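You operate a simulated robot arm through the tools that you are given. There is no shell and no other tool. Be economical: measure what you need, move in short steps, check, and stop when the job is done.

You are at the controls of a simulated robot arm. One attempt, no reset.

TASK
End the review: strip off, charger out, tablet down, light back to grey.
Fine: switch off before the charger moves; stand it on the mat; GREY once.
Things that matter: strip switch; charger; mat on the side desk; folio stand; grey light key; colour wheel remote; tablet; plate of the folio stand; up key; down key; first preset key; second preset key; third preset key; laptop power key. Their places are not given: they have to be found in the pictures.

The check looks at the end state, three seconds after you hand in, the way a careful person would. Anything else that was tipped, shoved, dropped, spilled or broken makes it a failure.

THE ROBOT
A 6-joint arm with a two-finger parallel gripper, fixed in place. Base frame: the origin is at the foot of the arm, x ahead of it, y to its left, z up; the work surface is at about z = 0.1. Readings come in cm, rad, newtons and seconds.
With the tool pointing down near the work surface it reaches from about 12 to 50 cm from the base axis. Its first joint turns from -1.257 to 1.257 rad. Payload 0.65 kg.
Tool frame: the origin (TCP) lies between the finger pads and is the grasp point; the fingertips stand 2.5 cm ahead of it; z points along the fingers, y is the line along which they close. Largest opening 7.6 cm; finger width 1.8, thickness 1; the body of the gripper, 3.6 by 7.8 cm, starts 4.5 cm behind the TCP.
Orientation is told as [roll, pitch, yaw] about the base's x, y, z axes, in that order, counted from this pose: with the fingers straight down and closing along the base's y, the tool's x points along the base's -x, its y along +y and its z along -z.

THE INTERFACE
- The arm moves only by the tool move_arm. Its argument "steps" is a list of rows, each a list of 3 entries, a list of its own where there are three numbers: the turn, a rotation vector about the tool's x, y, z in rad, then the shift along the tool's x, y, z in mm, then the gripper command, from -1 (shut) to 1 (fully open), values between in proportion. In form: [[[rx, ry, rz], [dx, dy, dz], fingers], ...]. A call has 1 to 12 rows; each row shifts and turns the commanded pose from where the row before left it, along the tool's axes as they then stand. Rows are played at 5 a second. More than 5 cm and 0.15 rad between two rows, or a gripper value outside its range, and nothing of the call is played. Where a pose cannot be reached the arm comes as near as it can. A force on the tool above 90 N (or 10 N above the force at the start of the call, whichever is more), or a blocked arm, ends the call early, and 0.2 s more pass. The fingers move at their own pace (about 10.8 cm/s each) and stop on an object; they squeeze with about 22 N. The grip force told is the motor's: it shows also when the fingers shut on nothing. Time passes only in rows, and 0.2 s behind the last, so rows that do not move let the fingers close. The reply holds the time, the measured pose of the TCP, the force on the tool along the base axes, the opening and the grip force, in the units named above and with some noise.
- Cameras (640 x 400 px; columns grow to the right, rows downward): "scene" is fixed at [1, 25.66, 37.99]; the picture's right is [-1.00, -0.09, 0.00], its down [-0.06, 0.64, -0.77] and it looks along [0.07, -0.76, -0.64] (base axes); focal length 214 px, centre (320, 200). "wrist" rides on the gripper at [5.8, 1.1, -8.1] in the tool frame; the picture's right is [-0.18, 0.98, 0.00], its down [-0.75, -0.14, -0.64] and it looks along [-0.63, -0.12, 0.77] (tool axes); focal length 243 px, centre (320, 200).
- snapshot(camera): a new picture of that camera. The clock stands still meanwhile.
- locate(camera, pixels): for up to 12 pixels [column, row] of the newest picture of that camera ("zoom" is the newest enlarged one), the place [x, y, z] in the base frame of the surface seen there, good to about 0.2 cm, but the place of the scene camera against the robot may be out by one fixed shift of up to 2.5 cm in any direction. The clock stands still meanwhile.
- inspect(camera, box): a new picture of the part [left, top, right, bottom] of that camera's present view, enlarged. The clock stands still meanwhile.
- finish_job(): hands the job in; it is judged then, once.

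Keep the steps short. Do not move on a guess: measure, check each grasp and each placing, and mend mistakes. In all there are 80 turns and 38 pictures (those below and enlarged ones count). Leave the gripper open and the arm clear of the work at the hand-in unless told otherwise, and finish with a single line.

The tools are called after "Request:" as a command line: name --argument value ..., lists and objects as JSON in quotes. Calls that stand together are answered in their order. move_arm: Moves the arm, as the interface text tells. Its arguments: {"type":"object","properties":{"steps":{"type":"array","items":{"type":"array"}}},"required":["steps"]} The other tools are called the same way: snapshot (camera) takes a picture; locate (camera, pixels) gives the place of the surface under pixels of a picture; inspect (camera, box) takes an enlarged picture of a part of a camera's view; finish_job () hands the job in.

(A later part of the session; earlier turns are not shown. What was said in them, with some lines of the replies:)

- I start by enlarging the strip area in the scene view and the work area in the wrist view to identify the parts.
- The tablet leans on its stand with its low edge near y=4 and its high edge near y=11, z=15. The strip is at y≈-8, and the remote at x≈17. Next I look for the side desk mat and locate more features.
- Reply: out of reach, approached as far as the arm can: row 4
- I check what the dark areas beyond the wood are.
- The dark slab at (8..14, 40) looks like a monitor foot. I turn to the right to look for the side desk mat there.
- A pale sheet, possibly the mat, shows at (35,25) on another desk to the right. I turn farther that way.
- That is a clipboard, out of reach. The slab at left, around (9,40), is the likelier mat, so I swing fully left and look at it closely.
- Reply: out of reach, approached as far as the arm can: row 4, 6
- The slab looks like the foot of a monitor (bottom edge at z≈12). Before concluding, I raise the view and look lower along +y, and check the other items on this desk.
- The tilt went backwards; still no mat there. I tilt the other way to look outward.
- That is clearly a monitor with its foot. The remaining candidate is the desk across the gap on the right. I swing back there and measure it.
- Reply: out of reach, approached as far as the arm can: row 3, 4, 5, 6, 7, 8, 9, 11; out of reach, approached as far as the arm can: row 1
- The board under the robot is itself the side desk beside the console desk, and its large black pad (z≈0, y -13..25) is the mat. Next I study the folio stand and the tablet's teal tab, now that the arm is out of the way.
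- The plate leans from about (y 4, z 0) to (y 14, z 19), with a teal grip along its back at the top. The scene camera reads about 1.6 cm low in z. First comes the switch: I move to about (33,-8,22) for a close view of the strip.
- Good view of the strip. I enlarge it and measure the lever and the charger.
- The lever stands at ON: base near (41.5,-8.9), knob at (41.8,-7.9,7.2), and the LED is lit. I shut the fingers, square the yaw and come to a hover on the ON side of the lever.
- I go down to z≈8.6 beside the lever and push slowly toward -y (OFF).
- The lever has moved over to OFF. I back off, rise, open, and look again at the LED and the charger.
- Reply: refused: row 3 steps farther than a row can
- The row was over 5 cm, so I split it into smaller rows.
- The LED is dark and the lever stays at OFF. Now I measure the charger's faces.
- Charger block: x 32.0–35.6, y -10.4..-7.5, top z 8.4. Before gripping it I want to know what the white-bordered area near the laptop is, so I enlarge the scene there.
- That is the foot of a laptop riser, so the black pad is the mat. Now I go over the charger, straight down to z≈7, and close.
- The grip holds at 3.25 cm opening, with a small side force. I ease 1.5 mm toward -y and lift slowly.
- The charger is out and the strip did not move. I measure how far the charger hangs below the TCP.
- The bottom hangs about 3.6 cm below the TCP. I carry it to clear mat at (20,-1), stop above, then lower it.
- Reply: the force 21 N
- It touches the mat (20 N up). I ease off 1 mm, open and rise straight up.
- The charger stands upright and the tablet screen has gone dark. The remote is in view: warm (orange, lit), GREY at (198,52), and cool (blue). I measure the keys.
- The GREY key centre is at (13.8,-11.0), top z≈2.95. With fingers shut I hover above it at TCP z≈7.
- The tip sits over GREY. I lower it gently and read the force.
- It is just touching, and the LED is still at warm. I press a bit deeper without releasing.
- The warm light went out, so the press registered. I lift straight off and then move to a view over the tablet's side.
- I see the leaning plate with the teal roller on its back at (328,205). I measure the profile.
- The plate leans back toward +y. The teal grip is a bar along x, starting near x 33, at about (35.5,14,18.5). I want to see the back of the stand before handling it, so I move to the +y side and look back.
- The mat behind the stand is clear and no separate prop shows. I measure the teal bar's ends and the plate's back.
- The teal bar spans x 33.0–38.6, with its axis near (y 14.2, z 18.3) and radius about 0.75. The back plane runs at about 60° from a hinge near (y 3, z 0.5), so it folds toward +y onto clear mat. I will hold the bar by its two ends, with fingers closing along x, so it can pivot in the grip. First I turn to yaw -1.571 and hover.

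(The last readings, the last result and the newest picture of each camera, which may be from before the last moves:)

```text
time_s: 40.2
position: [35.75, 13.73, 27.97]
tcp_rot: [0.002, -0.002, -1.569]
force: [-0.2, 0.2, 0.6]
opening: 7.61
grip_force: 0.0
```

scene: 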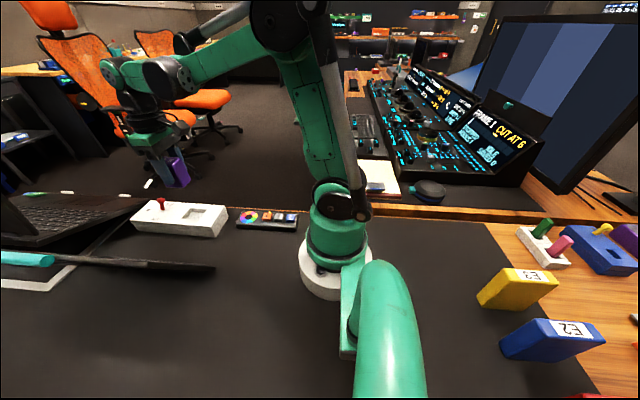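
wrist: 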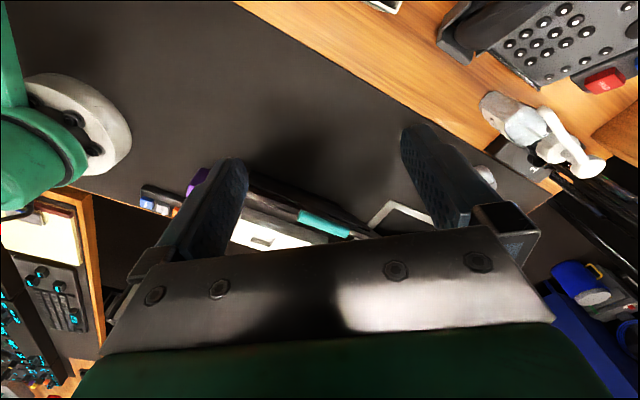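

Request:
move_arm --steps '[[[0, 0, 0], [5, 1, 30], 1], [[0, 0, 0], [0, 0, 25], 1], [[0, 0, 0], [0, 0, 0], 1]]'

Request:
snapshot --camera "wrist"

Request:
locate --camera "wrist" --pixels '[[320, 183], [300, 183], [340, 183], [270, 183], [370, 183], [320, 160], [320, 200], [320, 140], [320, 215], [285, 195], [355, 195], [320, 100]]'

```text
time_s: 41.0
position: [35.88, 14.38, 22.4]
tcp_rot: [0.001, 0.001, -1.571]
force: [0.2, 0.4, 0.2]
opening: 7.62
grip_force: 0.0
```

```text
3 pictures are left
```

wrist: 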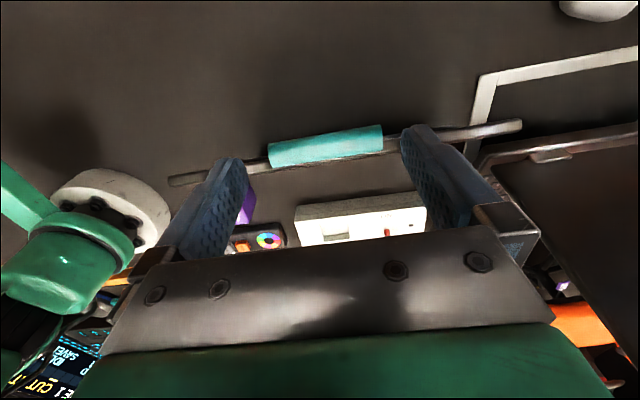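

```text
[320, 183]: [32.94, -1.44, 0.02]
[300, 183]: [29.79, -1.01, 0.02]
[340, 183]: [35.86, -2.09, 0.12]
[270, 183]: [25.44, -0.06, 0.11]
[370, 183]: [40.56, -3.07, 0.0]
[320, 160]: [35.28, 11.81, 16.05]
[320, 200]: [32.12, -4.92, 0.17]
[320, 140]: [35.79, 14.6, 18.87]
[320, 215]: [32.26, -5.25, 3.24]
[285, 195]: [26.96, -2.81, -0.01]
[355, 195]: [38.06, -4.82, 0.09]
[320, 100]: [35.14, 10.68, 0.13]
```

The bar lies between the fingers along x as planned. I descend to z≈19.8 and close slowly on its ends.

Request:
move_arm --steps '[[[0, 0, 0], [0, 0, 15], 1], [[0, 0, 0], [0, 0, 11], 1], [[0, 0, 0], [0, 0, 0], 0.7], [[0, 0, 0], [0, 0, 0], -1], [[0, 0, 0], [0, 0, 0], -1], [[0, 0, 0], [0, 0, 0], -1]]'

```text
time_s: 42.4
position: [35.99, 14.51, 19.88]
tcp_rot: [0.009, 0.001, -1.569]
force: [51.3, -2.3, 0.7]
opening: 7.32
grip_force: 45.2
```

One finger met the bar first (51 N in +x at 7.3 cm), so I am off centre. I open, shift 3 mm toward +x and read the force.

Request:
move_arm --steps '[[[0, 0, 0], [0, 0, 0], 1], [[0, 0, 0], [0, 0, 0], 1], [[0, 0, 0], [0, 0, 0], 1]]'

```text
time_s: 43.2
position: [35.76, 14.42, 19.78]
tcp_rot: [0.007, 0.001, -1.569]
force: [33.5, -6.2, -8.3]
opening: 7.61
grip_force: 0.1
```

Still 33 N toward +x while open, so the +x finger presses on the bar end. I shift +x by 3 mm and read again.

Request:
move_arm --steps '[[[0, 0, 0], [0, 3, 0], 1], [[0, 0, 0], [0, 0, 0], 1]]'

```text
time_s: 43.8
position: [36.05, 14.5, 19.94]
tcp_rot: [-0.001, 0.002, -1.566]
force: [-0.5, 0.2, 0.1]
opening: 7.6
grip_force: 0.0
```

The force is gone, so the bar's +x end is near 39.5. I shift 3 mm more and close gently.

Request:
move_arm --steps '[[[0, 0, 0], [0, 3, 0], 1], [[0, 0, 0], [0, 0, 0], 0.85], [[0, 0, 0], [0, 0, 0], 0.75]]'

```text
time_s: 44.6
position: [36.16, 14.55, 19.81]
tcp_rot: [-0.01, -0.001, -1.567]
force: [-50.4, -0.2, -5.7]
opening: 7.58
grip_force: 5.5
```

Contact from both sides brackets the bar: it is about 7.2 cm wide for the fingers, centred near x 36.05. I open, recentre and close.

Request:
move_arm --steps '[[[0, 0, 0], [0, 0, 0], 1], [[0, 0, 0], [0, -2.5, 0], 1], [[0, 0, 0], [0, 0, 0], 1]]'

Request:
move_arm --steps '[[[0, 0, 0], [0, 0, 0], 0.9], [[0, 0, 0], [0, 0, 0], 0.8], [[0, 0, 0], [0, 0, 0], 0.8]]'

```text
time_s: 45.4
position: [36.23, 14.59, 19.92]
tcp_rot: [-0.003, -0.001, -1.569]
force: [-24.9, 3.7, 9.4]
opening: 7.61
grip_force: 0.1
```

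```text
time_s: 46.2
position: [36.1, 14.49, 19.84]
tcp_rot: [-0.002, 0.001, -1.57]
force: [-22.9, 2.2, 5.0]
opening: 7.61
grip_force: 4.6
```

Request:
move_arm --steps '[[[0, 0, 0], [0, -1.2, 0], 1], [[0, 0, 0], [0, 0, 0], 1]]'

```text
time_s: 46.8
position: [36.01, 14.41, 19.75]
tcp_rot: [0.002, 0.0, -1.568]
force: [-2.7, -0.1, 1.8]
opening: 7.6
grip_force: 0.1
```

Almost no force now. I close to grip.

Request:
move_arm --steps '[[[0, 0, 0], [0, 0, 0], 0.8], [[0, 0, 0], [0, 0, 0], 0.6], [[0, 0, 0], [0, 0, 0], -1], [[0, 0, 0], [0, 0, 0], -1]]'

Request:
inspect --camera "wrist" --box '[160, 60, 500, 250]'

```text
time_s: 47.8
position: [35.97, 14.51, 19.8]
tcp_rot: [-0.002, 0.0, -1.569]
force: [-21.2, -7.9, -9.7]
opening: 7.33
grip_force: 45.1
```

```text
1.88 times, centred on (330, 155) of wrist
```

zoom: 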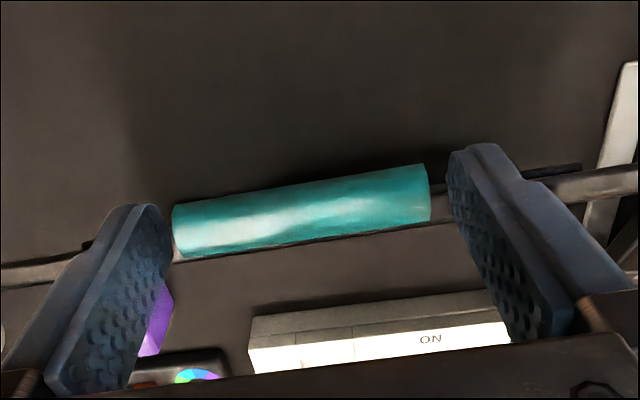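

The bar is held by its ends (the gripped length is about 7.3 cm). I test with a small arc about the hinge: two rows of +5.3 mm y and -3.4 mm z.

Request:
move_arm --steps '[[[0, 0, 0], [5.3, 0, 3.4], -1], [[0, 0, 0], [5.5, 0, 3.6], -1], [[0, 0, 0], [0, 0, 0], -1]]'

```text
time_s: 48.6
position: [35.91, 15.54, 19.22]
tcp_rot: [-0.005, -0.001, -1.568]
force: [-19.8, -13.6, -10.2]
opening: 7.3
grip_force: 44.9
```

The plate follows with modest force and a slight inward pull. I continue the arc with a small inward correction.

Request:
move_arm --steps '[[[0, 0, 0], [4.9, 0, 4.0], -1], [[0, 0, 0], [4.8, 0, 4.1], -1], [[0, 0, 0], [4.7, 0, 4.2], -1], [[0, 0, 0], [4.6, 0, 4.3], -1], [[0, 0, 0], [0, 0, 0], -1]]'

```text
time_s: 49.8
position: [35.96, 17.62, 17.47]
tcp_rot: [-0.001, 0.004, -1.568]
force: [-15.4, 13.9, 19.0]
opening: 7.32
grip_force: 44.5
```

Now a mild outward push, so I am about 0.6 mm too far in. I correct and go on.

Request:
move_arm --steps '[[[0, 0, 0], [5.7, 0, 4.6], -1], [[0, 0, 0], [5.2, 0, 5.2], -1], [[0, 0, 0], [5.0, 0, 5.4], -1], [[0, 0, 0], [4.8, 0, 5.6], -1], [[0, 0, 0], [0, 0, 0], -1]]'

```text
time_s: 51.0
position: [35.97, 19.57, 15.46]
tcp_rot: [0.0, 0.001, -1.568]
force: [-14.5, -6.7, -1.3]
opening: 7.32
grip_force: 45.0
```

Forces are small, so I continue down.

Request:
move_arm --steps '[[[0, 0, 0], [5.2, 0, 6.6], -1], [[0, 0, 0], [4.9, 0, 6.8], -1], [[0, 0, 0], [4.6, 0, 7.0], -1], [[0, 0, 0], [4.4, 0, 7.2], -1], [[0, 0, 0], [0, 0, 0], -1]]'

```text
time_s: 52.2
position: [36.03, 21.48, 12.64]
tcp_rot: [0.0, 0.001, -1.57]
force: [-14.7, -2.3, 2.0]
opening: 7.35
grip_force: 44.8
```

Request:
move_arm --steps '[[[0, 0, 0], [4.1, 0, 7.3], -1], [[0, 0, 0], [3.8, 0, 7.5], -1], [[0, 0, 0], [3.5, 0, 7.6], -1], [[0, 0, 0], [3.2, 0, 7.8], -1], [[0, 0, 0], [0, 0, 0], -1]]'

```text
time_s: 53.4
position: [36.05, 22.84, 9.68]
tcp_rot: [0.001, 0.002, -1.569]
force: [-9.3, 15.0, 8.5]
opening: 7.3
grip_force: 45.5
```

Request:
move_arm --steps '[[[0, 0, 0], [3.4, 0, 7.8], -1], [[0, 0, 0], [2.7, 0, 8.0], -1], [[0, 0, 0], [2.2, 0, 8.1], -1], [[0, 0, 0], [1.9, 0, 8.2], -1], [[0, 0, 0], [0, 0, 0], -1]]'

```text
time_s: 54.6
position: [35.99, 23.91, 6.46]
tcp_rot: [0.0, 0.001, -1.57]
force: [-7.2, -13.6, 40.4]
opening: 7.3
grip_force: 44.8
```

There is 40 N up, with the bar at z≈4.9, so it may have met its stop. I use one picture to check the plate's lie.

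Request:
inspect --camera "scene" --box '[0, 200, 260, 362]'

Request:
locate --camera "zoom" --pixels '[[300, 200], [400, 200], [500, 200], [300, 240], [400, 240], [500, 240], [200, 280], [300, 280], [400, 280], [500, 280], [300, 320], [400, 160]]'

```text
2.46 times, centred on (130, 281) of scene
```

zoom: 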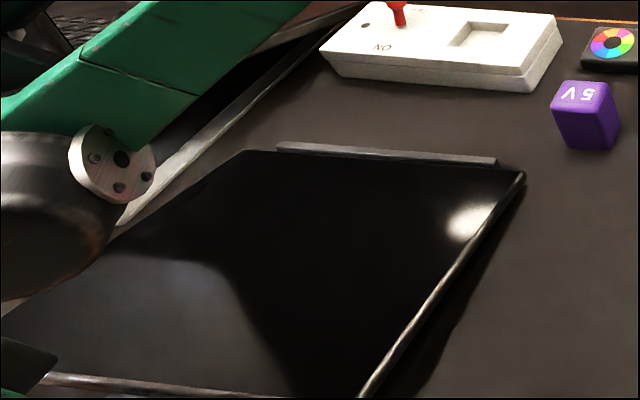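

```text
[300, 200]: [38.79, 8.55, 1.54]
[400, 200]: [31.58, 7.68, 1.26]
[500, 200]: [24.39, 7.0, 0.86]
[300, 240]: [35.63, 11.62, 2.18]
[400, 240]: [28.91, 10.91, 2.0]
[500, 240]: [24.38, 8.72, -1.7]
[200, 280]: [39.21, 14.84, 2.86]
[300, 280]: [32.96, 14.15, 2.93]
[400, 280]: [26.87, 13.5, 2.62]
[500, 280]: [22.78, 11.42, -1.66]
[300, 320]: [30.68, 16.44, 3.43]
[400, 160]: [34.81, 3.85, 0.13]
```

The tablet still slopes about 13°, so I test whether this is friction or a stop with 1 mm more.

Request:
move_arm --steps '[[[0, 0, 0], [0, 0, 1], -1], [[0, 0, 0], [0, 0, 0], -1]]'

```text
time_s: 55.2
position: [36.05, 23.97, 6.28]
tcp_rot: [-0.001, 0.001, -1.569]
force: [-10.6, -14.9, 47.6]
opening: 7.35
grip_force: 44.7
```

Request:
move_arm --steps '[[[0, 0, 0], [0.3, 0, 1.5], -1], [[0, 0, 0], [0.3, 0, 1.5], -1], [[0, 0, 0], [0, 0, 0], -1]]'

```text
time_s: 56.0
position: [36.08, 24.16, 5.95]
tcp_rot: [0.0, 0.002, -1.568]
force: [-8.0, -4.5, 38.1]
opening: 7.31
grip_force: 44.9
```

The force stays near 40 N while the fingers creep, so they may be slipping on a plate that has reached its rest. I relieve the load, release, rise clear and measure with a picture.

Request:
move_arm --steps '[[[0, 0, 0], [0, 0, -1.5], -1], [[0, 0, 0], [0, 0, 0], -1]]'

```text
time_s: 56.6
position: [35.99, 24.07, 6.17]
tcp_rot: [0.0, 0.002, -1.568]
force: [-12.5, -9.0, -0.3]
opening: 7.29
grip_force: 45.5
```

Request:
move_arm --steps '[[[0, 0, 0], [0, 0, 0], 1], [[0, 0, 0], [0, 0, 0], 1], [[0, 0, 0], [0, 0, -10], 1], [[0, 0, 0], [0, 0, -30], 1], [[0, 0, 0], [10, 0, -45], 1], [[0, 0, 0], [10, 0, -45], 1], [[0, 0, 0], [0, 0, -20], 1], [[0, 0, 0], [0, 0, 0], 1]]'

Request:
snapshot --camera "wrist"

```text
time_s: 58.4
position: [35.91, 26.03, 21.13]
tcp_rot: [0.001, 0.0, -1.569]
force: [-0.1, 0.7, 0.3]
opening: 7.63
grip_force: 0.0
```

```text
0 pictures are left
```

wrist: 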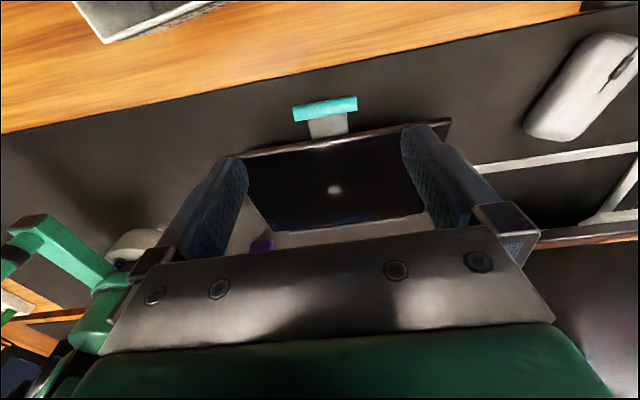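

No pictures remain, but I can still measure in this one: the bar, neck and tablet surface.

Request:
locate --camera "wrist" --pixels '[[325, 108], [305, 112], [345, 103], [327, 125], [330, 145], [330, 160], [330, 180], [335, 205], [330, 220], [436, 128], [240, 156], [330, 133]]'

Request:
locate --camera "wrist" --pixels '[[300, 170], [300, 200], [370, 170], [370, 200], [290, 120], [370, 110], [300, 140], [380, 132], [325, 98], [328, 115], [310, 228], [262, 244]]'

```text
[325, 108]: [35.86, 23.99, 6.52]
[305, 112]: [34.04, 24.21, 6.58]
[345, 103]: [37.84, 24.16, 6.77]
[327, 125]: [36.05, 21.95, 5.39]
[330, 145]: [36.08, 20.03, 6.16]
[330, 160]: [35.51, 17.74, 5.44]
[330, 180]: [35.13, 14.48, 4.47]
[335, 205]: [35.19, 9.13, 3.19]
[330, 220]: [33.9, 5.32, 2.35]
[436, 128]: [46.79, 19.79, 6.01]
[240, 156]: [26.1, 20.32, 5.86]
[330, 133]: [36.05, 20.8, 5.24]
```

```text
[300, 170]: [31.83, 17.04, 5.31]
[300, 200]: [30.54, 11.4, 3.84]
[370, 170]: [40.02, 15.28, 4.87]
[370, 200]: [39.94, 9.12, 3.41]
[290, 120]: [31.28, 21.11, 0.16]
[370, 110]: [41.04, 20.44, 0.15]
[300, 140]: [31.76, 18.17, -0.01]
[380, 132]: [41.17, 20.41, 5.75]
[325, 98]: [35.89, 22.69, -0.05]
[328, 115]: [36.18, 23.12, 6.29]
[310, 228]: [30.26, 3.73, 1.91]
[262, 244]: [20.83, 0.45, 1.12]
```

With nothing holding it, the plate rests at about 14–15°, the same surface heights as under 40 N of load, so this looks like its down stop. I verify with a gentle press of the shut fingers on the bar (top z≈6.7, contact expected at TCP≈9.2).

Request:
move_arm --steps '[[[0, 0, 0], [-20, 0, 0], -1], [[0, 0, 0], [0, 0, 40], -1], [[0, 0, 0], [0, 0, 40], -1], [[0, 0, 0], [0, 0, 30], -1], [[0, 0, 0], [0, 0, 5], -1], [[0, 0, 0], [0, 0, 2], -1], [[0, 0, 0], [0, 0, 0], -1]]'

```text
time_s: 60.0
position: [35.92, 24.11, 9.52]
tcp_rot: [0.0, 0.0, -1.569]
force: [0.0, 0.0, -0.4]
opening: 0.0
grip_force: 22.0
```

Request:
move_arm --steps '[[[0, 0, 0], [0, 0, 2], -1], [[0, 0, 0], [0, 0, 2], -1], [[0, 0, 0], [0, 0, 0], -1]]'

```text
time_s: 60.8
position: [36.06, 24.04, 9.16]
tcp_rot: [0.0, 0.001, -1.569]
force: [-0.5, -0.9, 27.1]
opening: 0.0
grip_force: 22.2
```

Request:
move_arm --steps '[[[0, 0, 0], [0, 0, 1], -1], [[0, 0, 0], [0, 0, 0], -1]]'

```text
time_s: 61.4
position: [35.96, 24.05, 9.02]
tcp_rot: [-0.001, 0.002, -1.569]
force: [-5.7, -0.2, 48.3]
opening: 0.01
grip_force: 21.8
```

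The force rises stiffly (27 to 48 N for 1 mm), so the plate is at its down stop. I lift off, retreat high and leave the gripper open.

Request:
move_arm --steps '[[[0, 0, 0], [0, 0, -10], -1], [[0, 0, 0], [0, 0, -40], -1], [[0, 0, 0], [0, 0, -45], -1], [[0, 0, 0], [0, 0, -45], 1], [[0, 0, 0], [0, -40, -25], 1], [[0, 0, 0], [-20, -40, 0], 1], [[0, 0, 0], [-20, -40, 0], 1], [[0, 0, 0], [0, 0, 0], 1]]'

```text
time_s: 63.2
position: [24.07, 19.94, 25.57]
tcp_rot: [0.001, 0.001, -1.568]
force: [0.8, 0.2, -1.1]
opening: 7.61
grip_force: 0.0
```

The strip is off, the charger stands on the mat, GREY was pressed once, the tablet plate is down, and the arm is clear and open. I hand in.

Request:
finish_job

```text
The job is handed in.
```

Handed in: the strip was switched off before the charger moved, the charger stands upright on the black desk pad (which I took to be the mat), GREY was pressed once, and the tablet plate is lowered to its stop, where it rests at about 14–15° instead of fully flat.
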